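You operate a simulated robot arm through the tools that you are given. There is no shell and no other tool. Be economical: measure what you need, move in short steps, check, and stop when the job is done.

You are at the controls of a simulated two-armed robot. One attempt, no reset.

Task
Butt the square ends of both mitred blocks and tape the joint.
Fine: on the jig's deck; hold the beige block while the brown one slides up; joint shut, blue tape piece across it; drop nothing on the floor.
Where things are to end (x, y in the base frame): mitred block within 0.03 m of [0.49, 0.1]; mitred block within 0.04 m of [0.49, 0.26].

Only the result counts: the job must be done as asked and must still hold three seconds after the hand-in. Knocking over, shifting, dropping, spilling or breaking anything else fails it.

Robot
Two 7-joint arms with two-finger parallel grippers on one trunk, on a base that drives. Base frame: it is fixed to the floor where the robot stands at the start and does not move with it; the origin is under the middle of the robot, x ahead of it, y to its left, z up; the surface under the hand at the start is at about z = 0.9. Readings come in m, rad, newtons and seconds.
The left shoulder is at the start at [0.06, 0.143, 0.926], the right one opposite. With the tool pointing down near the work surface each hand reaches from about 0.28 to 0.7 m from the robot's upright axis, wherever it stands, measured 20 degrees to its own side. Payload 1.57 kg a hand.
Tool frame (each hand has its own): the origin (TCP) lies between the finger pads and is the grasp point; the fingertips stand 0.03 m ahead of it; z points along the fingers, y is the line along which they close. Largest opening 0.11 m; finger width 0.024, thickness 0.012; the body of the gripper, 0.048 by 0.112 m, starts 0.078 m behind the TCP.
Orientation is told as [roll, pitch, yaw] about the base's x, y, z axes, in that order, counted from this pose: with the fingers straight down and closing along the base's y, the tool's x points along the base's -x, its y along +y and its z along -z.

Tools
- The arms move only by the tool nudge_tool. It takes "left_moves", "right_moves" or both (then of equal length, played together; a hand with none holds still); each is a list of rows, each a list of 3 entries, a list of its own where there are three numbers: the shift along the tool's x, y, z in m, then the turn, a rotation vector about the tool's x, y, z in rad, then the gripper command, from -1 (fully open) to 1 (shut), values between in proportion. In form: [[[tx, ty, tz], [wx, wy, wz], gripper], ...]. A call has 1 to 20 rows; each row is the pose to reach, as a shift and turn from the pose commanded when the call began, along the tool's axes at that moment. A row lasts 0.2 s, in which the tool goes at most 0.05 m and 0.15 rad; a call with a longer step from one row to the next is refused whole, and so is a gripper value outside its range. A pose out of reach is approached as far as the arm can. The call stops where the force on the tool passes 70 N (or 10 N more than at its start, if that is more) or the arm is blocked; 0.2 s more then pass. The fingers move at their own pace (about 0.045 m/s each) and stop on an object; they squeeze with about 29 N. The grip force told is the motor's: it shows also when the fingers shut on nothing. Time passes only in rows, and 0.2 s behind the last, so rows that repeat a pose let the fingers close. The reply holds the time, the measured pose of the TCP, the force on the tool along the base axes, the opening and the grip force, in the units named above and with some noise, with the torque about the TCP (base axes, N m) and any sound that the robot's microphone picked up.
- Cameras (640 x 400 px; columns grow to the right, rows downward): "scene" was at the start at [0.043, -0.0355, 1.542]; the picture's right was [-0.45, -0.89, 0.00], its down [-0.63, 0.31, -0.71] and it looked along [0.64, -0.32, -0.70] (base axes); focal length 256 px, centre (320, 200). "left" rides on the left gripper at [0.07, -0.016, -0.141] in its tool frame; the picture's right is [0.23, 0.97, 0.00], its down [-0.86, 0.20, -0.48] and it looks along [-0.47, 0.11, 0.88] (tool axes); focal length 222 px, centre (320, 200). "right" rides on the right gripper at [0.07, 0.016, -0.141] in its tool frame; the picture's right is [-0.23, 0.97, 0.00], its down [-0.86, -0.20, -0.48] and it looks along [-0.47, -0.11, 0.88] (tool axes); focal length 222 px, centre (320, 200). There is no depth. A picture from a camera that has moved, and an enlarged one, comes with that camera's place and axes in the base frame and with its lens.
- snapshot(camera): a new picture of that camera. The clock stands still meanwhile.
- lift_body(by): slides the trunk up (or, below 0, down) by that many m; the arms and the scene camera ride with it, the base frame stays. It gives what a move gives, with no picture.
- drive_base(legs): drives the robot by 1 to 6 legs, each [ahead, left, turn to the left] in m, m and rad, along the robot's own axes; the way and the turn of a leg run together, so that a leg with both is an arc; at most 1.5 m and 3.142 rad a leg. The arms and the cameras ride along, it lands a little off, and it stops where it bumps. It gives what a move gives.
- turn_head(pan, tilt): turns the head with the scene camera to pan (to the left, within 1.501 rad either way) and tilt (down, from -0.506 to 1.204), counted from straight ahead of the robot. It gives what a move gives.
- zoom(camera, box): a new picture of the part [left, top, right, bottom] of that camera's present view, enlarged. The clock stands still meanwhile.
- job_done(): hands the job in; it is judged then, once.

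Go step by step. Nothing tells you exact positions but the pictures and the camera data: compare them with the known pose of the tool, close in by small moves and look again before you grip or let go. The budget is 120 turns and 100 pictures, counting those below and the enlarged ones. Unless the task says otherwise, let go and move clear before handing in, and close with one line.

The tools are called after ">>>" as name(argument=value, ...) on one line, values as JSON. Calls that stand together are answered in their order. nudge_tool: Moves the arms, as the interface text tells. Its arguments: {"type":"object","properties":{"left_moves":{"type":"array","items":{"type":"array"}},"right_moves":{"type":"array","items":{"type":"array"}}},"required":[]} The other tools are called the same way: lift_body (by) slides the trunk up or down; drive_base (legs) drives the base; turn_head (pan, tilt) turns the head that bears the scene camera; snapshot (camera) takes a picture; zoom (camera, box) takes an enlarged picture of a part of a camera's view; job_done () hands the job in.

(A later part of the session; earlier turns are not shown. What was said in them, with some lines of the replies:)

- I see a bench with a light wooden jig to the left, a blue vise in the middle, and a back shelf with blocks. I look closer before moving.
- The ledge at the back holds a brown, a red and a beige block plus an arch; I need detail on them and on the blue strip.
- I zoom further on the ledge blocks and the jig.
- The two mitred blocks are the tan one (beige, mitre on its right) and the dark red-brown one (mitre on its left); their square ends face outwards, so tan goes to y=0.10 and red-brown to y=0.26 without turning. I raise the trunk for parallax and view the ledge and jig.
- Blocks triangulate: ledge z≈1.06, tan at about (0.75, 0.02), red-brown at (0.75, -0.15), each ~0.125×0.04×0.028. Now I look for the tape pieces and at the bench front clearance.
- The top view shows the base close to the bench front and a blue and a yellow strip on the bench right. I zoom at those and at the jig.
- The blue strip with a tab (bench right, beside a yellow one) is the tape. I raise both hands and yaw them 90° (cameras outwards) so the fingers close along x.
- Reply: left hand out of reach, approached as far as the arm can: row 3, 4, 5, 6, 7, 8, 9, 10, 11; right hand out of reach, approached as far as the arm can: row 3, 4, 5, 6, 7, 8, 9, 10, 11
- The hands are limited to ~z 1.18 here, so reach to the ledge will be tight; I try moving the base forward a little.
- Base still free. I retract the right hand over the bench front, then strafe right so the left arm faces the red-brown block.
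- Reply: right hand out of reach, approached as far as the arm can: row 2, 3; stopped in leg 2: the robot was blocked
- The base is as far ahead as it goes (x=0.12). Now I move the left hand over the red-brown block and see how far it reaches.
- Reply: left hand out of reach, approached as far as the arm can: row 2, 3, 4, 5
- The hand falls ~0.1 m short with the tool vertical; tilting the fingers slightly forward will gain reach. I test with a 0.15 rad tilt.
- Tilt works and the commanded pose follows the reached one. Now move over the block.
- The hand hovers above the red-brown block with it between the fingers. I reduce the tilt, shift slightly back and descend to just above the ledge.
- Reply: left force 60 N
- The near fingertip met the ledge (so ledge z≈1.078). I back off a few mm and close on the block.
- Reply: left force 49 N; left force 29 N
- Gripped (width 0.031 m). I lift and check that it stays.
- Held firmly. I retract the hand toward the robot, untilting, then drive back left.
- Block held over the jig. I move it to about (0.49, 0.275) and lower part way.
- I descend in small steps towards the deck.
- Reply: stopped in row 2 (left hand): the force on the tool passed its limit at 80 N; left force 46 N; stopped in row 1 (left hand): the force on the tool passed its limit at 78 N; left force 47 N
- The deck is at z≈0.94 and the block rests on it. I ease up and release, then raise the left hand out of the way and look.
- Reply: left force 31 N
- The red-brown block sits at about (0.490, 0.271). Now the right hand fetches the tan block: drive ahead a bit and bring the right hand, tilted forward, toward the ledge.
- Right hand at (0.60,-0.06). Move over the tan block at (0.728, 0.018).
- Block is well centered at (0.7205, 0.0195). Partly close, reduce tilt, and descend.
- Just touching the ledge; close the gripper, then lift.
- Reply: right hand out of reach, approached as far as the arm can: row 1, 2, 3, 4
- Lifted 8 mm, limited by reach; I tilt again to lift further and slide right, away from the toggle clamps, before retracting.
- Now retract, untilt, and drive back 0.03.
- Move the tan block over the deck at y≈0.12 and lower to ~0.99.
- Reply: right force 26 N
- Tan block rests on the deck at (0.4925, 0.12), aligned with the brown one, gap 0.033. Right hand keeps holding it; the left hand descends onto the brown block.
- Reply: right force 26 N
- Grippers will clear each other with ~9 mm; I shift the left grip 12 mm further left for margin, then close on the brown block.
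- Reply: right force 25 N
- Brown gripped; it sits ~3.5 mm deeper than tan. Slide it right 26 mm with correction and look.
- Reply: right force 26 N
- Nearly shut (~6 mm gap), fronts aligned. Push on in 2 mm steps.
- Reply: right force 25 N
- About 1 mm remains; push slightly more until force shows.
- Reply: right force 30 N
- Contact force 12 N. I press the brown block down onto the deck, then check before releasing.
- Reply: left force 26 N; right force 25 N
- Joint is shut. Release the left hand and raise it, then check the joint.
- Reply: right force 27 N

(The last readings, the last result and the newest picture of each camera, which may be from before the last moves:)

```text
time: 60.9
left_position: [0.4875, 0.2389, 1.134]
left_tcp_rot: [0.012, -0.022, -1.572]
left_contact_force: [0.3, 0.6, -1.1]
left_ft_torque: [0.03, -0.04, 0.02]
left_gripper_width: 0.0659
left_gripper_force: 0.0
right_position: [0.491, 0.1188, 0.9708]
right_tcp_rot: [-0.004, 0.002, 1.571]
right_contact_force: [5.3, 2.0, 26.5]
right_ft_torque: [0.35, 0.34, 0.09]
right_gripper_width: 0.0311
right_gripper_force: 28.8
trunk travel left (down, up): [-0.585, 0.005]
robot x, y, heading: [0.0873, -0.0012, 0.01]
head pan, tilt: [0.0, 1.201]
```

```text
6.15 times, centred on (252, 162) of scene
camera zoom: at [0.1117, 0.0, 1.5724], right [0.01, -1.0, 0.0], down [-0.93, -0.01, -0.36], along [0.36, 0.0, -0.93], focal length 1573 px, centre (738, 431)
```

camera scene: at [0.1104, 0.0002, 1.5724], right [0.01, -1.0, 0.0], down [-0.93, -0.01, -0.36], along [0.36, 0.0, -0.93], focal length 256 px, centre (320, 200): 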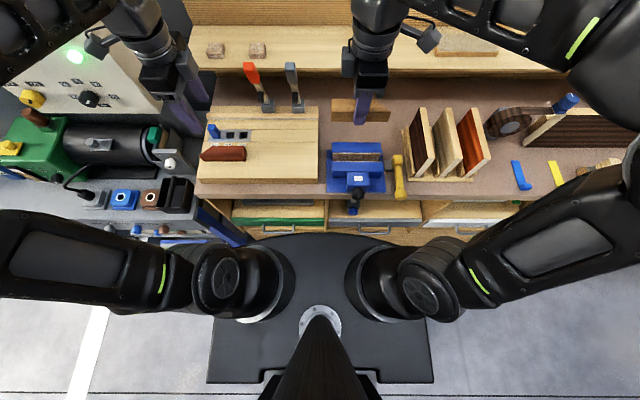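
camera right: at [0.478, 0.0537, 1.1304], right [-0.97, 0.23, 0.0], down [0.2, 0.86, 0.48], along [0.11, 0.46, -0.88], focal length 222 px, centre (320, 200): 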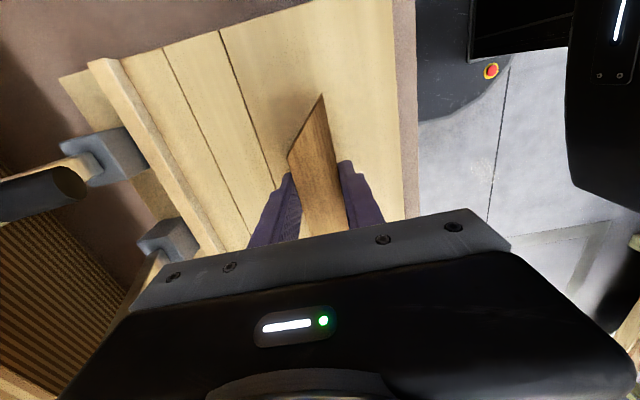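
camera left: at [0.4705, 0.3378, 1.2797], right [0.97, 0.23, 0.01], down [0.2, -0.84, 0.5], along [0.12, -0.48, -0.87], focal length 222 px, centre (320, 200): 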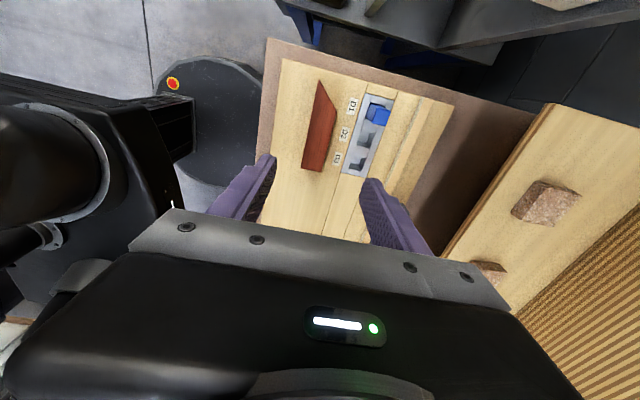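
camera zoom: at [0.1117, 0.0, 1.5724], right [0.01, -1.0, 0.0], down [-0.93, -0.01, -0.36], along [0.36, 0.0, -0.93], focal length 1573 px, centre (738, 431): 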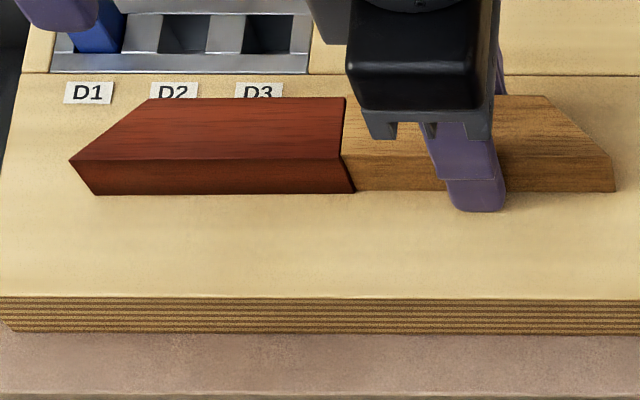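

Joint shut; tan ≈(0.492,0.118), brown ≈(0.49,0.239). Now release the right hand carefully and raise.

>>> nudge_tool(right_moves=[[[0, 0, -0.0015], [0, 0, 0], 0.8], [[0, 0, -0.0015], [0, 0, 0], 0.4], [[0, 0, -0.0015], [0, 0, 0], 0.1], [[0, 0, -0.0015], [0, 0, 0], -0.2], [[0, 0, -0.0015], [0, 0, 0], -0.2], [[0, 0, -0.02], [0, 0, 0], -0.2], [[0, 0, -0.05], [0, 0, 0], -0.2], [[0, 0, -0.09], [0, 0, 0], -0.2], [[0, 0, -0.13], [0, 0, 0], -0.2], [[0, 0, -0.17], [0, 0, 0], -0.2], [[0, 0, -0.19], [0, 0, 0], -0.2]])

>>> snapshot(camera="scene")

>>> zoom(camera="scene", box=[200, 130, 304, 195])

```text
time: 63.3
left_position: [0.4884, 0.2396, 1.1337]
left_tcp_rot: [0.013, -0.022, -1.573]
left_contact_force: [-0.7, 0.7, 1.0]
left_ft_torque: [-0.04, 0.01, 0.01]
left_gripper_width: 0.066
left_gripper_force: 0.1
right_position: [0.4889, 0.1209, 1.1515]
right_tcp_rot: [0.005, 0.01, 1.575]
right_contact_force: [-0.5, -0.5, 0.2]
right_ft_torque: [-0.01, -0.04, 0.04]
right_gripper_width: 0.0658
right_gripper_force: 0.1
right hand out of reach, approached as far as the arm can: row 11
trunk travel left (down, up): [-0.585, 0.005]
robot x, y, heading: [0.0882, -0.0005, 0.004]
head pan, tilt: [0.0, 1.201]
```

```text
37 pictures are left
camera scene: at [0.1114, 0.0017, 1.5724], right [0.01, -1.0, 0.0], down [-0.93, -0.01, -0.36], along [0.36, 0.0, -0.93], focal length 256 px, centre (320, 200)
```

scene: 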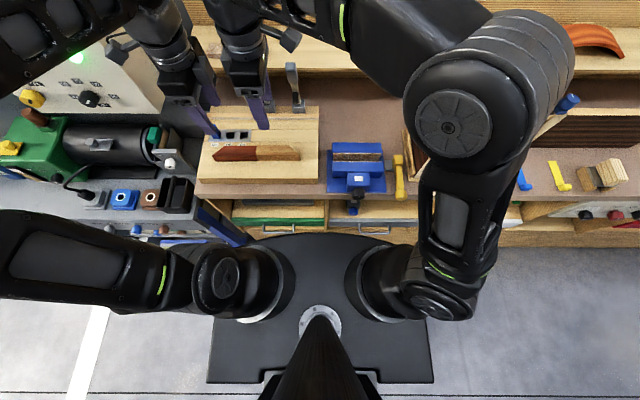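

```text
6.15 times, centred on (252, 162) of scene
camera zoom: at [0.1114, 0.0017, 1.5724], right [0.01, -1.0, 0.0], down [-0.93, -0.01, -0.36], along [0.36, 0.0, -0.93], focal length 1573 px, centre (738, 431)
```

zoom: 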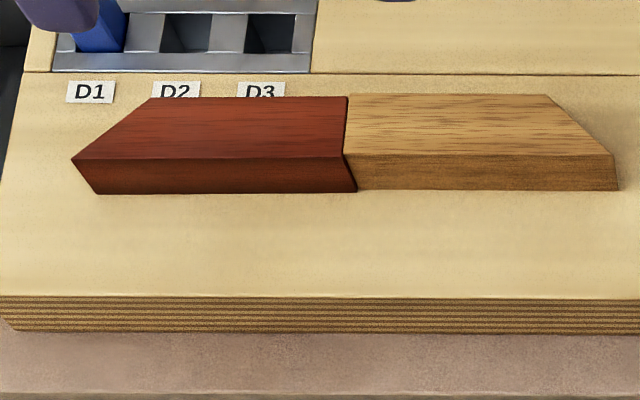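

Both blocks are butted flush. Now for the tape: retract the right hand to its right side, yawing back to 0, then strafe right.

>>> nudge_tool(right_moves=[[[0.032, 0.015, -0.005], [0, 0, 0.143], -0.2], [[0.064, 0.03, -0.01], [0, 0, 0.286], -0.2], [[0.096, 0.045, -0.015], [0, 0, 0.429], -0.2], [[0.128, 0.06, -0.02], [0, 0, 0.572], -0.2], [[0.16, 0.075, -0.02], [0, 0, 0.715], -0.2], [[0.192, 0.09, -0.02], [0, 0, 0.858], -0.2], [[0.224, 0.09, -0.02], [0, 0, 1.0], -0.2], [[0.256, 0.09, -0.02], [0, 0, 1.143], -0.2], [[0.288, 0.09, -0.02], [0, 0, 1.286], -0.2], [[0.32, 0.09, -0.02], [0, 0, 1.429], -0.2], [[0.35, 0.09, -0.02], [0, 0, 1.571], -0.2]])

>>> drive_base(legs=[[0, -0.15, 0], [0, -0.15, 0]])

>>> turn_head(pan=-0.5, tilt=1.1)

>>> snapshot(camera="scene")

>>> snapshot(camera="right")

```text
time: 65.7
left_position: [0.4895, 0.2387, 1.1333]
left_tcp_rot: [0.012, -0.021, -1.57]
left_contact_force: [0.0, 0.2, -0.6]
left_ft_torque: [-0.01, 0.01, -0.01]
left_gripper_width: 0.066
left_gripper_force: 0.1
right_position: [0.3997, -0.227, 1.1723]
right_tcp_rot: [-0.003, -0.001, -0.002]
right_contact_force: [-0.1, -0.1, -0.7]
right_ft_torque: [0.03, 0.01, 0.01]
right_gripper_width: 0.0661
right_gripper_force: 0.0
right hand out of reach, approached as far as the arm can: row 5, 6, 7, 8, 9, 10, 11
trunk travel left (down, up): [-0.585, 0.005]
robot x, y, heading: [0.0851, -0.0032, 0.005]
head pan, tilt: [0.0, 1.201]
```

```text
time: 68.1
left_position: [0.4908, -0.0675, 1.1338]
left_tcp_rot: [0.012, -0.021, -1.575]
left_contact_force: [0.2, -0.2, 0.0]
left_ft_torque: [0.05, -0.02, -0.01]
left_gripper_width: 0.0661
left_gripper_force: 0.1
right_position: [0.3987, -0.533, 1.173]
right_tcp_rot: [-0.002, -0.002, -0.004]
right_contact_force: [0.6, -0.6, -0.1]
right_ft_torque: [0.03, -0.03, -0.06]
right_gripper_width: 0.0661
right_gripper_force: 0.1
trunk travel left (down, up): [-0.585, 0.005]
robot x, y, heading: [0.0879, -0.304, 0.002]
head pan, tilt: [0.0, 1.201]
```

```text
time: 69.0
left_position: [0.49, -0.0663, 1.133]
left_tcp_rot: [0.012, -0.02, -1.575]
left_contact_force: [0.1, -0.7, -0.1]
left_ft_torque: [0.0, -0.01, -0.02]
left_gripper_width: 0.066
left_gripper_force: 0.0
right_position: [0.4004, -0.531, 1.1729]
right_tcp_rot: [-0.002, -0.003, -0.003]
right_contact_force: [0.7, -0.5, -0.9]
right_ft_torque: [0.01, 0.02, 0.04]
right_gripper_width: 0.0659
right_gripper_force: 0.0
trunk travel left (down, up): [-0.585, 0.005]
robot x, y, heading: [0.0878, -0.3038, 0.007]
head pan, tilt: [-0.499, 1.1]
```

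```text
35 pictures are left
camera scene: at [0.1132, -0.3341, 1.5784], right [-0.48, -0.88, 0.0], down [-0.78, 0.42, -0.45], along [0.4, -0.22, -0.89], focal length 256 px, centre (320, 200)
```

scene: 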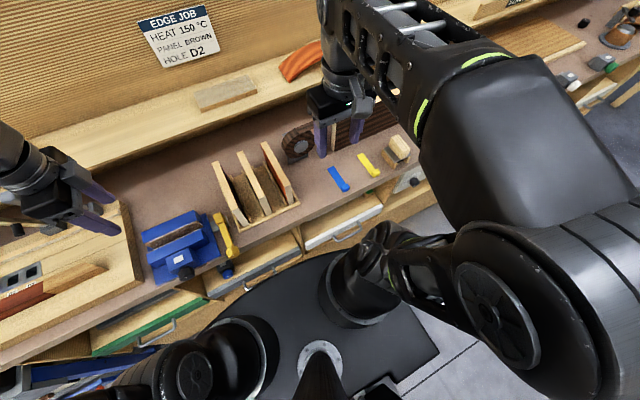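

```text
34 pictures are left
camera right: at [0.3305, -0.5144, 1.3144], right [0.23, 0.97, 0.0], down [0.85, -0.2, 0.48], along [0.47, -0.11, -0.88], focal length 222 px, centre (320, 200)
```

right: 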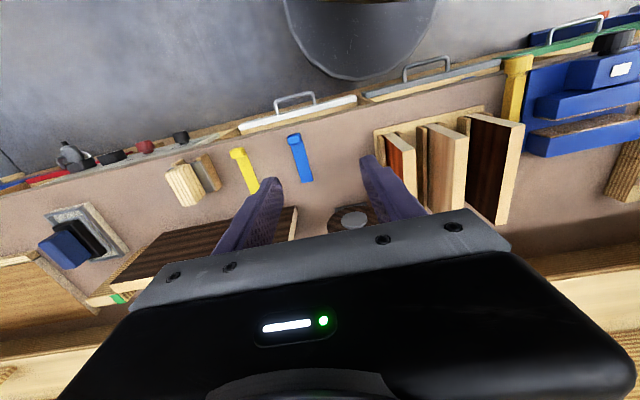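

The blue tape: tab near (0.412,-0.584), strip running away to x≈0.505. I lower the right hand above the tab.

>>> nudge_tool(right_moves=[[[-0.004, -0.02, 0.03], [0, 0, 0], -0.2], [[-0.008, -0.04, 0.06], [0, 0, 0], -0.2], [[-0.012, -0.053, 0.1], [0, 0, 0], -0.2], [[-0.012, -0.053, 0.14], [0, 0, 0], -0.2], [[-0.012, -0.053, 0.165], [0, 0, 0], -0.2], [[-0.012, -0.053, 0.165], [0, 0, 0], -0.2]])

>>> snapshot(camera="right")

>>> zoom(camera="scene", box=[290, 120, 410, 195])

```text
time: 70.4
left_position: [0.4906, -0.0661, 1.135]
left_tcp_rot: [0.012, -0.022, -1.574]
left_contact_force: [-0.1, 0.9, -0.6]
left_ft_torque: [0.0, 0.01, 0.02]
left_gripper_width: 0.0659
left_gripper_force: 0.1
right_position: [0.413, -0.5832, 1.0066]
right_tcp_rot: [-0.003, 0.0, -0.003]
right_contact_force: [-0.4, -0.8, -0.8]
right_ft_torque: [0.02, 0.02, 0.03]
right_gripper_width: 0.0661
right_gripper_force: 0.0
trunk travel left (down, up): [-0.585, 0.005]
robot x, y, heading: [0.0903, -0.3065, 0.002]
head pan, tilt: [-0.499, 1.1]
```

```text
33 pictures are left
camera right: at [0.3446, -0.5653, 1.1482], right [0.23, 0.97, 0.0], down [0.85, -0.2, 0.48], along [0.47, -0.11, -0.88], focal length 222 px, centre (320, 200)
```

right: 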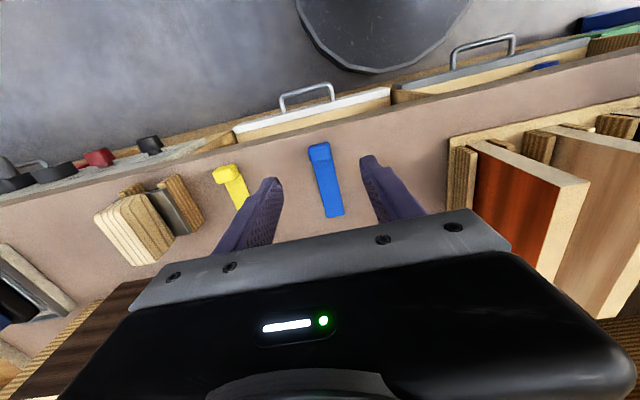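

```text
5.33 times, centred on (350, 158) of scene
camera zoom: at [0.1131, -0.3338, 1.5784], right [-0.48, -0.88, 0.0], down [-0.78, 0.42, -0.45], along [0.4, -0.22, -0.89], focal length 1363 px, centre (160, 427)
```

zoom: 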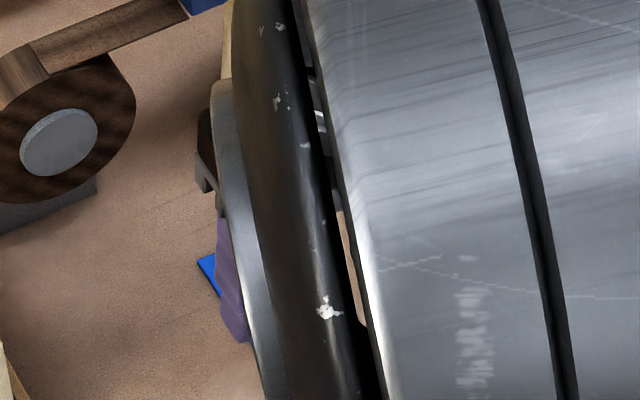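

>>> zoom(camera="right", box=[270, 120, 390, 240])

```text
3.33 times, centred on (330, 180) of right
camera zoom: at [0.3446, -0.5653, 1.1482], right [0.23, 0.97, 0.0], down [0.85, -0.2, 0.48], along [0.47, -0.11, -0.88], focal length 740 px, centre (287, 267)
```

zoom: 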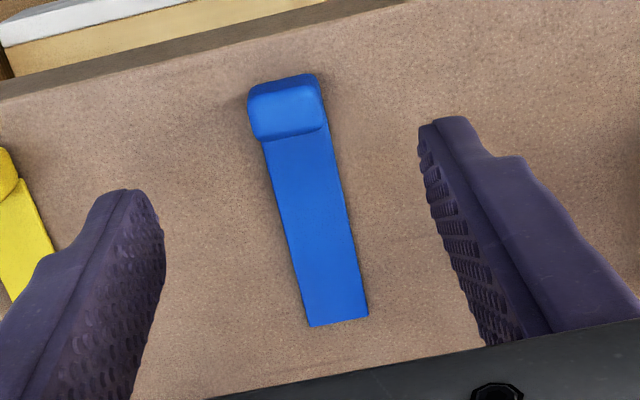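

Tab centre ≈(0.415,-0.581), strip reaching x≈0.506. Descend to z≈0.945, then finer.

>>> nudge_tool(right_moves=[[[-0.002, 0.002, 0.03], [0, 0, 0], -0.2], [[-0.002, 0.002, 0.055], [0, 0, 0], -0.2], [[-0.002, 0.002, 0.061], [0, 0, 0], -0.2]])

>>> zoom(camera="right", box=[250, 100, 410, 240])

```text
time: 71.2
left_position: [0.4904, -0.0661, 1.1331]
left_tcp_rot: [0.01, -0.023, -1.575]
left_contact_force: [-0.6, 1.1, -0.6]
left_ft_torque: [-0.01, 0.01, 0.0]
left_gripper_width: 0.066
left_gripper_force: 0.0
right_position: [0.414, -0.5815, 0.9467]
right_tcp_rot: [-0.002, -0.002, -0.003]
right_contact_force: [0.3, -0.8, 0.2]
right_ft_torque: [0.0, 0.01, 0.02]
right_gripper_width: 0.0662
right_gripper_force: 0.0
trunk travel left (down, up): [-0.585, 0.005]
robot x, y, heading: [0.0879, -0.3031, 0.003]
head pan, tilt: [-0.499, 1.1]
```

```text
2.86 times, centred on (330, 170) of right
camera zoom: at [0.344, -0.5646, 1.0884], right [0.23, 0.97, 0.0], down [0.85, -0.2, 0.48], along [0.47, -0.11, -0.88], focal length 635 px, centre (291, 286)
```

zoom: 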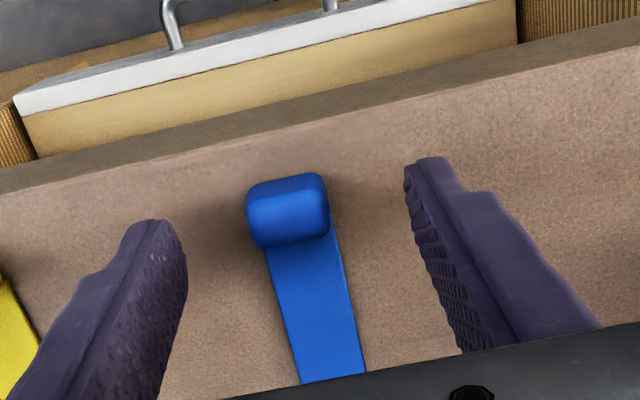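

>>> nudge_tool(right_moves=[[[0, 0, 0.004], [0, 0, 0], -0.2], [[0, 0, 0.008], [0, 0, 0], -0.2], [[0, 0, 0.011], [0, 0, 0], -0.2]])

>>> zoom(camera="right", box=[250, 100, 410, 240])

```text
time: 72.0
left_position: [0.4908, -0.0661, 1.1338]
left_tcp_rot: [0.012, -0.022, -1.574]
left_contact_force: [-0.4, 0.3, 0.6]
left_ft_torque: [0.03, -0.02, 0.01]
left_gripper_width: 0.0662
left_gripper_force: 0.2
right_position: [0.4131, -0.5821, 0.9356]
right_tcp_rot: [-0.004, -0.002, -0.003]
right_contact_force: [0.3, -0.2, 0.2]
right_ft_torque: [0.0, -0.02, 0.01]
right_gripper_width: 0.066
right_gripper_force: 0.0
trunk travel left (down, up): [-0.585, 0.005]
robot x, y, heading: [0.0886, -0.3053, 0.004]
head pan, tilt: [-0.499, 1.1]
```

```text
2.86 times, centred on (330, 170) of right
camera zoom: at [0.3445, -0.5657, 1.0776], right [0.23, 0.97, 0.0], down [0.85, -0.2, 0.48], along [0.47, -0.11, -0.88], focal length 635 px, centre (291, 286)
```

zoom: 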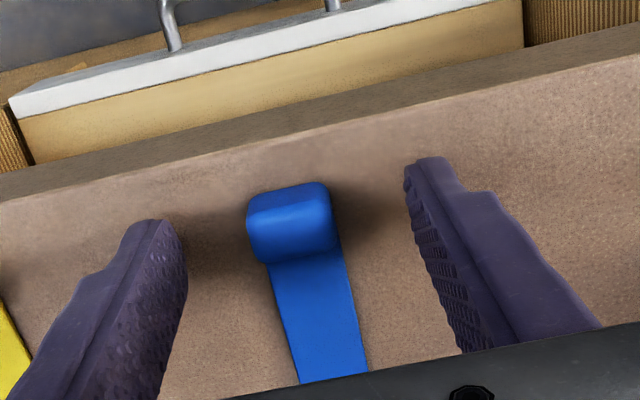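

>>> nudge_tool(right_moves=[[[-0.003, 0.0, 0.002], [0, 0, 0], -0.2], [[-0.003, 0.0, 0.003], [0, 0, 0], 0.2], [[-0.003, 0, 0.003], [0, 0, 0], 0.5], [[-0.003, 0, 0.003], [0, 0, 0], 0.8], [[-0.003, 0, 0.003], [0, 0, 0], 1], [[-0.003, 0, 0.003], [0, 0, 0], 1], [[-0.003, 0, 0.003], [0, 0, 0], 1]])

>>> nudge_tool(right_moves=[[[0, 0, -0.02], [0, 0, 0], 1], [[0, 0, -0.05], [0, 0, 0], 1], [[0, 0, -0.09], [0, 0, 0], 1], [[0, 0, -0.09], [0, 0, 0], 1]])

>>> zoom(camera="right", box=[250, 100, 410, 240])

```text
time: 73.6
left_position: [0.4901, -0.0659, 1.1351]
left_tcp_rot: [0.012, -0.023, -1.574]
left_contact_force: [-0.6, -0.8, 1.2]
left_ft_torque: [0.05, -0.01, 0.02]
left_gripper_width: 0.0658
left_gripper_force: 0.0
right_position: [0.4173, -0.5826, 0.9337]
right_tcp_rot: [-0.004, -0.002, -0.004]
right_contact_force: [-0.7, 0.2, 0.1]
right_ft_torque: [0.01, 0.0, 0.0]
right_gripper_width: 0.0219
right_gripper_force: 28.5
trunk travel left (down, up): [-0.585, 0.005]
robot x, y, heading: [0.0841, -0.3066, 0.004]
head pan, tilt: [-0.499, 1.1]
```

```text
time: 74.6
left_position: [0.4903, -0.0672, 1.1343]
left_tcp_rot: [0.012, -0.021, -1.574]
left_contact_force: [0.5, 0.2, 0.3]
left_ft_torque: [0.02, 0.05, 0.02]
left_gripper_width: 0.0661
left_gripper_force: 0.0
right_position: [0.4159, -0.5828, 1.0259]
right_tcp_rot: [-0.002, -0.002, -0.004]
right_contact_force: [-0.2, 0.0, -0.3]
right_ft_torque: [0.03, -0.02, 0.0]
right_gripper_width: 0.0218
right_gripper_force: 29.5
trunk travel left (down, up): [-0.585, 0.005]
robot x, y, heading: [0.0869, -0.3045, 0.001]
head pan, tilt: [-0.499, 1.1]
```

```text
2.86 times, centred on (330, 170) of right
camera zoom: at [0.3462, -0.5653, 1.1665], right [0.23, 0.97, 0.0], down [0.85, -0.2, 0.48], along [0.47, -0.11, -0.88], focal length 635 px, centre (291, 286)
```

zoom: 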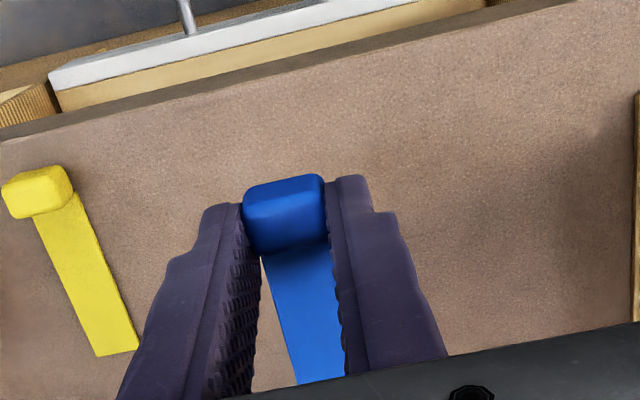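

Tape gripped level by its tab. Raise it and yaw +90° so the strip points left.

>>> nudge_tool(right_moves=[[[0, 0, -0.04], [0, 0, 0], 1], [[0, 0, -0.08], [0, 0, 0], 1], [[0.005, 0.01, -0.12], [0, 0, 0], 1], [[0.01, 0.02, -0.14], [0, 0, -0.143], 1], [[0.016, 0.03, -0.14], [0, 0, -0.286], 1], [[0.016, 0.04, -0.14], [0, 0, -0.429], 1], [[0.016, 0.05, -0.14], [0, 0, -0.572], 1], [[0.016, 0.05, -0.14], [0, 0, -0.715], 1], [[0.016, 0.05, -0.14], [0, 0, -0.858], 1], [[0.016, 0.05, -0.14], [0, 0, -1.0], 1], [[0.016, 0.05, -0.14], [0, 0, -1.143], 1], [[0.016, 0.05, -0.14], [0, 0, -1.286], 1], [[0.016, 0.05, -0.14], [0, 0, -1.429], 1], [[0.016, 0.05, -0.14], [0, 0, -1.575], 1]])

>>> drive_base(legs=[[0, 0.15, 0], [0, 0.14, 0]])

>>> turn_head(pan=0.0, tilt=1.2)

>>> snapshot(camera="scene")

>>> snapshot(camera="right")

```text
time: 77.6
left_position: [0.4911, -0.0653, 1.1336]
left_tcp_rot: [0.01, -0.022, -1.574]
left_contact_force: [-0.3, 0.1, -0.3]
left_ft_torque: [0.02, -0.01, -0.01]
left_gripper_width: 0.066
left_gripper_force: 0.0
right_position: [0.4006, -0.5323, 1.1632]
right_tcp_rot: [-0.003, 0.001, 1.574]
right_contact_force: [-0.5, -0.2, -0.2]
right_ft_torque: [-0.04, -0.02, -0.01]
right_gripper_width: 0.0219
right_gripper_force: 29.6
trunk travel left (down, up): [-0.585, 0.005]
robot x, y, heading: [0.0878, -0.3035, 0.002]
head pan, tilt: [-0.499, 1.1]
```

```text
time: 79.9
left_position: [0.489, 0.2212, 1.1325]
left_tcp_rot: [0.012, -0.023, -1.573]
left_contact_force: [-0.2, 0.6, -0.8]
left_ft_torque: [-0.06, -0.02, 0.0]
left_gripper_width: 0.0658
left_gripper_force: 0.0
right_position: [0.4008, -0.2445, 1.1632]
right_tcp_rot: [-0.002, 0.006, 1.574]
right_contact_force: [-0.4, 0.5, -0.3]
right_ft_torque: [-0.05, 0.01, -0.01]
right_gripper_width: 0.0219
right_gripper_force: 28.7
trunk travel left (down, up): [-0.585, 0.005]
robot x, y, heading: [0.0866, -0.0206, 0.002]
head pan, tilt: [-0.499, 1.1]
```

```text
time: 80.8
left_position: [0.4892, 0.2203, 1.1327]
left_tcp_rot: [0.013, -0.021, -1.571]
left_contact_force: [-0.9, 1.0, 1.2]
left_ft_torque: [0.02, -0.02, 0.01]
left_gripper_width: 0.066
left_gripper_force: 0.0
right_position: [0.3996, -0.2448, 1.1631]
right_tcp_rot: [-0.003, 0.004, 1.575]
right_contact_force: [0.4, -0.5, 0.2]
right_ft_torque: [0.02, 0.01, -0.01]
right_gripper_width: 0.0217
right_gripper_force: 29.1
trunk travel left (down, up): [-0.585, 0.005]
robot x, y, heading: [0.0884, -0.0178, 0.001]
head pan, tilt: [0.0, 1.201]
```

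```text
27 pictures are left
camera scene: at [0.1126, -0.0182, 1.5724], right [0.0, -1.0, 0.0], down [-0.93, 0.0, -0.36], along [0.36, 0.0, -0.93], focal length 256 px, centre (320, 200)
```

scene: 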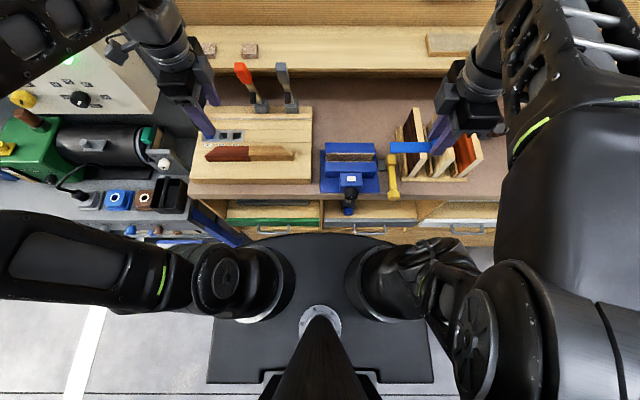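

```text
26 pictures are left
camera right: at [0.3844, -0.3147, 1.3048], right [-0.97, 0.22, 0.0], down [0.2, 0.86, 0.48], along [0.11, 0.46, -0.88], focal length 222 px, centre (320, 200)
```

right: 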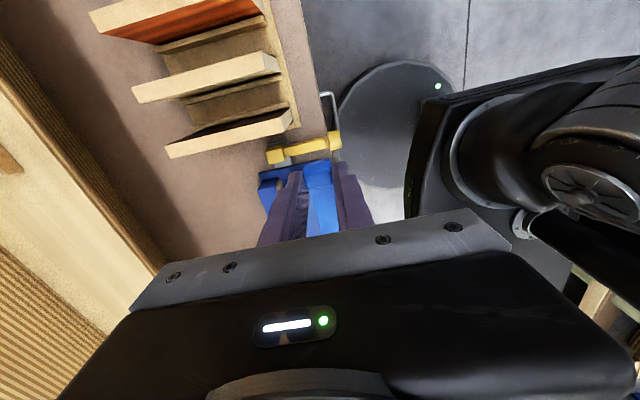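

Move the left hand out of the way and bring the tape over the joint.

>>> nudge_tool(left_moves=[[[0.02, -0.02, -0.005], [0, 0, 0], -0.2], [[0.04, -0.04, -0.01], [0, 0, 0], -0.2], [[0.06, -0.06, -0.015], [0, 0, 0], -0.2], [[0.08, -0.07, -0.015], [0, 0, 0], -0.2]])

>>> nudge_tool(right_moves=[[[-0.038, -0.01, 0], [0, 0, 0], 1], [[-0.076, -0.02, 0], [0, 0, 0], 1], [[-0.114, -0.03, 0], [0, 0, 0], 1], [[-0.152, -0.045, 0], [0, 0, 0], 1], [[-0.19, -0.06, 0], [0, 0, 0], 1], [[-0.228, -0.08, 0], [0, 0, 0], 1], [[-0.266, -0.09, 0.005], [0, 0, 0], 1], [[-0.304, -0.09, 0.02], [0, 0, 0], 1], [[-0.342, -0.09, 0.04], [0, 0, 0], 1], [[-0.378, -0.09, 0.07], [0, 0, 0], 1], [[-0.378, -0.09, 0.09], [0, 0, 0], 1], [[-0.378, -0.09, 0.09], [0, 0, 0], 1]])

>>> snapshot(camera="scene")

>>> zoom(camera="scene", box=[190, 110, 318, 190])

```text
time: 81.8
left_position: [0.4202, 0.3018, 1.1456]
left_tcp_rot: [0.013, -0.021, -1.571]
left_contact_force: [-0.1, 0.7, 0.1]
left_ft_torque: [-0.03, 0.0, 0.02]
left_gripper_width: 0.066
left_gripper_force: 0.1
right_position: [0.3994, -0.2446, 1.163]
right_tcp_rot: [-0.001, 0.003, 1.573]
right_contact_force: [0.0, -1.0, -0.7]
right_ft_torque: [0.01, 0.03, 0.0]
right_gripper_width: 0.022
right_gripper_force: 29.2
trunk travel left (down, up): [-0.585, 0.005]
robot x, y, heading: [0.0868, -0.0222, 0.004]
head pan, tilt: [0.0, 1.201]
```

```text
time: 84.4
left_position: [0.4197, 0.3016, 1.1462]
left_tcp_rot: [0.011, -0.023, -1.571]
left_contact_force: [-0.1, -0.1, -1.0]
left_ft_torque: [-0.02, 0.04, -0.02]
left_gripper_width: 0.0658
left_gripper_force: 0.2
right_position: [0.4882, 0.1316, 1.0738]
right_tcp_rot: [0.0, 0.005, 1.574]
right_contact_force: [0.3, 0.0, 1.2]
right_ft_torque: [0.01, -0.01, 0.0]
right_gripper_width: 0.0218
right_gripper_force: 29.1
trunk travel left (down, up): [-0.585, 0.005]
robot x, y, heading: [0.0881, -0.0182, 0.003]
head pan, tilt: [0.0, 1.201]
```

```text
25 pictures are left
camera scene: at [0.1126, -0.0178, 1.5724], right [0.01, -1.0, 0.0], down [-0.93, -0.01, -0.36], along [0.36, 0.0, -0.93], focal length 256 px, centre (320, 200)
```

scene: 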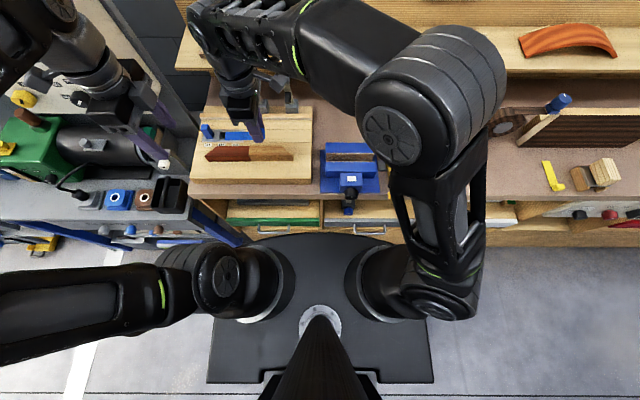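

```text
5.00 times, centred on (254, 150) of scene
camera zoom: at [0.1126, -0.0178, 1.5724], right [0.01, -1.0, 0.0], down [-0.93, -0.01, -0.36], along [0.36, 0.0, -0.93], focal length 1278 px, centre (650, 450)
```

zoom: 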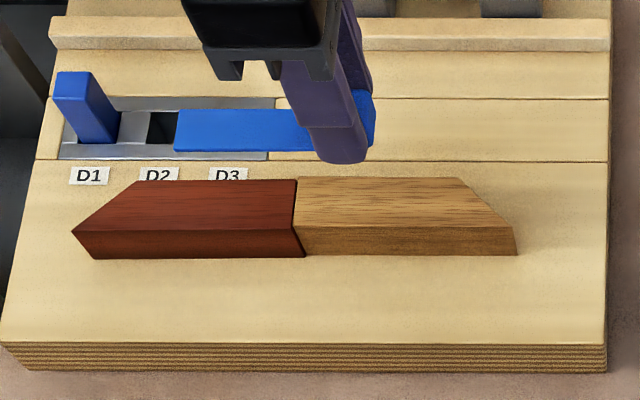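

Descend to just above the block tops.

>>> nudge_tool(right_moves=[[[0, 0, 0.03], [0, 0, 0], 1], [[0, 0, 0.05], [0, 0, 0], 1], [[0, 0, 0.06], [0, 0, 0], 1], [[0, 0, 0.06], [0, 0, 0], 1]])

>>> zoom(camera="scene", box=[190, 110, 318, 190])

```text
time: 85.4
left_position: [0.4183, 0.302, 1.146]
left_tcp_rot: [0.012, -0.022, -1.572]
left_contact_force: [0.0, -0.4, 0.4]
left_ft_torque: [0.01, 0.04, 0.01]
left_gripper_width: 0.0659
left_gripper_force: 0.1
right_position: [0.4887, 0.1317, 1.0111]
right_tcp_rot: [-0.003, 0.003, 1.574]
right_contact_force: [-0.1, -0.4, -0.3]
right_ft_torque: [0.02, 0.0, 0.02]
right_gripper_width: 0.0218
right_gripper_force: 29.1
trunk travel left (down, up): [-0.585, 0.005]
robot x, y, heading: [0.0882, -0.0153, 0.003]
head pan, tilt: [0.0, 1.201]
```

```text
5.00 times, centred on (254, 150) of scene
camera zoom: at [0.1125, -0.0182, 1.5724], right [0.01, -1.0, 0.0], down [-0.93, 0.0, -0.36], along [0.36, 0.0, -0.93], focal length 1278 px, centre (650, 450)
```

zoom: 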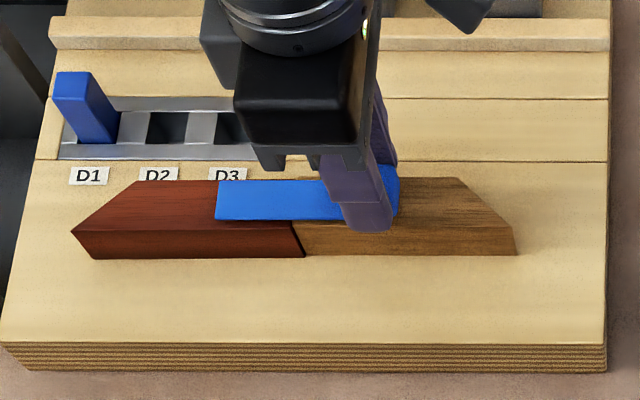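

Alignment is good. Final gentle descent.

>>> nudge_tool(right_moves=[[[0, -0.002, 0.003], [0, 0, 0], 1], [[0, -0.002, 0.006], [0, 0, 0], 1], [[0, -0.002, 0.008], [0, 0, 0], 1]])

>>> nudge_tool(right_moves=[[[0, 0, 0.001], [0, 0, 0], 1], [[0, 0, 0.002], [0, 0, 0], 1]])

>>> zoom(camera="scene", box=[190, 110, 318, 190])

```text
time: 86.2
left_position: [0.4185, 0.3002, 1.1467]
left_tcp_rot: [0.012, -0.021, -1.573]
left_contact_force: [0.1, 0.1, 0.3]
left_ft_torque: [-0.01, 0.03, 0.03]
left_gripper_width: 0.0661
left_gripper_force: 0.1
right_position: [0.4897, 0.1308, 1.0052]
right_tcp_rot: [-0.003, 0.001, 1.574]
right_contact_force: [-0.8, -3.4, 14.8]
right_ft_torque: [0.58, 0.02, 0.01]
right_gripper_width: 0.022
right_gripper_force: 29.2
trunk travel left (down, up): [-0.585, 0.005]
robot x, y, heading: [0.0877, -0.0159, 0.009]
head pan, tilt: [0.0, 1.201]
```

```text
time: 86.8
left_position: [0.418, 0.2998, 1.1476]
left_tcp_rot: [0.013, -0.022, -1.572]
left_contact_force: [1.0, 1.2, 0.7]
left_ft_torque: [0.03, -0.02, 0.02]
left_gripper_width: 0.0657
left_gripper_force: 0.0
right_position: [0.4899, 0.1308, 1.0033]
right_tcp_rot: [-0.004, -0.001, 1.574]
right_contact_force: [2.0, -4.3, 32.1]
right_ft_torque: [-0.03, -0.01, -0.03]
right_gripper_width: 0.0219
right_gripper_force: 28.9
trunk travel left (down, up): [-0.585, 0.005]
robot x, y, heading: [0.0902, -0.0164, 0.009]
head pan, tilt: [0.0, 1.201]
```

```text
5.00 times, centred on (254, 150) of scene
camera zoom: at [0.1108, -0.0198, 1.5728], right [0.01, -1.0, 0.0], down [-0.93, 0.0, -0.36], along [0.36, 0.0, -0.93], focal length 1278 px, centre (650, 450)
```

zoom: 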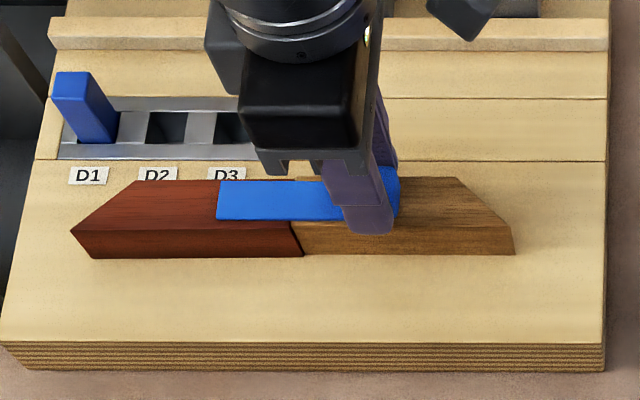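

Tape pressed down flat (32 N). Ease, release slowly, and raise.

>>> nudge_tool(right_moves=[[[0, 0, -0.002], [0, 0, 0], 1], [[0, 0, -0.002], [0, 0, 0], 0.8], [[0, 0, -0.002], [0, 0, 0], 0.6], [[0, 0, -0.002], [0, 0, 0], 0.3], [[0, 0, -0.002], [0, 0, 0], 0.0], [[0, 0, -0.002], [0, 0, 0], 0.0], [[0, 0, -0.012], [0, 0, 0], 0.0], [[0, 0, -0.04], [0, 0, 0], 0.0], [[0, 0, -0.08], [0, 0, 0], 0.0], [[0, 0, -0.12], [0, 0, 0], 0.0], [[0, 0, -0.15], [0, 0, 0], 0.0]])

>>> zoom(camera="scene", box=[190, 110, 318, 190])

```text
time: 89.2
left_position: [0.4193, 0.3022, 1.1455]
left_tcp_rot: [0.013, -0.023, -1.571]
left_contact_force: [1.1, 0.5, -0.2]
left_ft_torque: [-0.06, 0.01, -0.03]
left_gripper_width: 0.0662
left_gripper_force: 0.0
right_position: [0.4905, 0.1344, 1.1434]
right_tcp_rot: [-0.004, 0.001, 1.574]
right_contact_force: [0.4, 0.7, 0.1]
right_ft_torque: [-0.02, -0.02, -0.01]
right_gripper_width: 0.0553
right_gripper_force: 0.0
right hand out of reach, approached as far as the arm can: row 11
trunk travel left (down, up): [-0.585, 0.005]
robot x, y, heading: [0.0871, -0.0157, 0.007]
head pan, tilt: [0.0, 1.201]
```

```text
5.00 times, centred on (254, 150) of scene
camera zoom: at [0.1116, -0.0175, 1.5724], right [0.01, -1.0, 0.0], down [-0.93, -0.01, -0.36], along [0.36, 0.0, -0.93], focal length 1278 px, centre (650, 450)
```

zoom: 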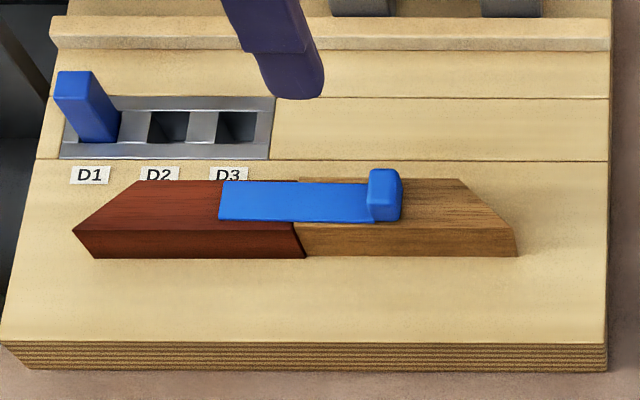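

>>> zoom(camera="scene", box=[232, 140, 272, 165])

>>> nudge_tool(right_moves=[[[0.04, 0.01, 0], [0, 0, 0], 0], [[0.08, 0.02, 0], [0, 0, 0], 0], [[0.12, 0.03, 0], [0, 0, 0], 0], [[0.16, 0.04, 0], [0, 0, 0], 0], [[0.2, 0.05, 0], [0, 0, 0], 0]])

>>> snapshot(camera="scene")

```text
16.00 times, centred on (252, 152) of scene
camera zoom: at [0.1116, -0.0175, 1.5724], right [0.01, -1.0, 0.0], down [-0.93, -0.01, -0.36], along [0.36, 0.0, -0.93], focal length 4089 px, centre (1408, 960)
```

zoom: 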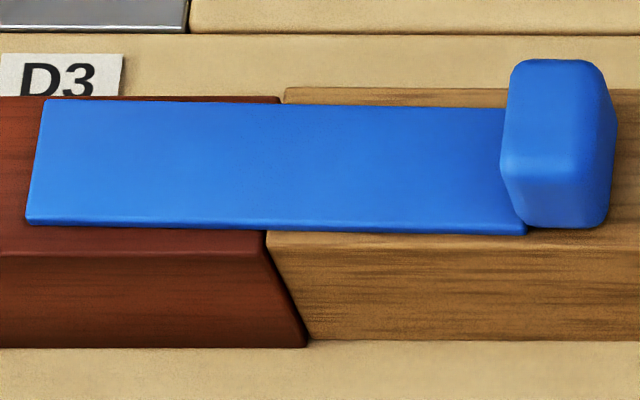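

```text
time: 90.4
left_position: [0.42, 0.2996, 1.147]
left_tcp_rot: [0.012, -0.021, -1.57]
left_contact_force: [0.2, -0.1, -0.4]
left_ft_torque: [0.0, 0.0, 0.0]
left_gripper_width: 0.0662
left_gripper_force: 0.1
right_position: [0.4407, -0.0696, 1.1391]
right_tcp_rot: [-0.002, 0.003, 1.574]
right_contact_force: [0.5, -0.6, 0.4]
right_ft_torque: [0.04, 0.0, -0.01]
right_gripper_width: 0.0548
right_gripper_force: 0.1
trunk travel left (down, up): [-0.585, 0.005]
robot x, y, heading: [0.0889, -0.0218, 0.007]
head pan, tilt: [0.0, 1.201]
```

```text
19 pictures are left
camera scene: at [0.112, -0.0195, 1.5724], right [0.01, -1.0, 0.0], down [-0.93, 0.0, -0.36], along [0.36, 0.0, -0.93], focal length 256 px, centre (320, 200)
```

scene: 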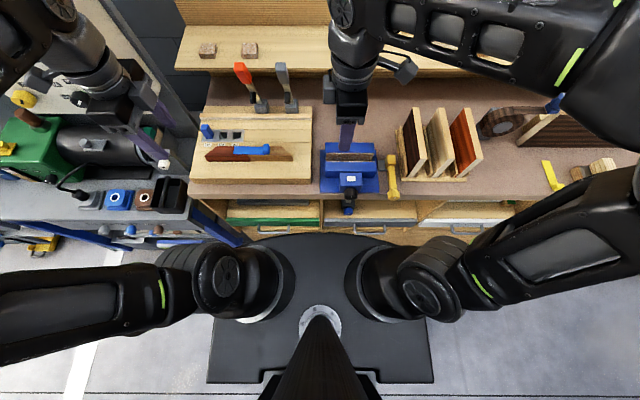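

Both blocks sit on the deck with the joint shut, the blue tape lies across it, and both hands are clear. I hand the job in.

>>> job_done()

```text
The job is handed in.
```

The two mitred blocks are butted square end to square end on the jig's deck, with the blue tape piece lying across the joint, and I have handed the job in. By my camera estimates, the beige block is at about (0.49, 0.12) and the brown one at about (0.49, 0.24), both within tolerance. I held the beige block while the brown one slid up, and nothing was dropped.
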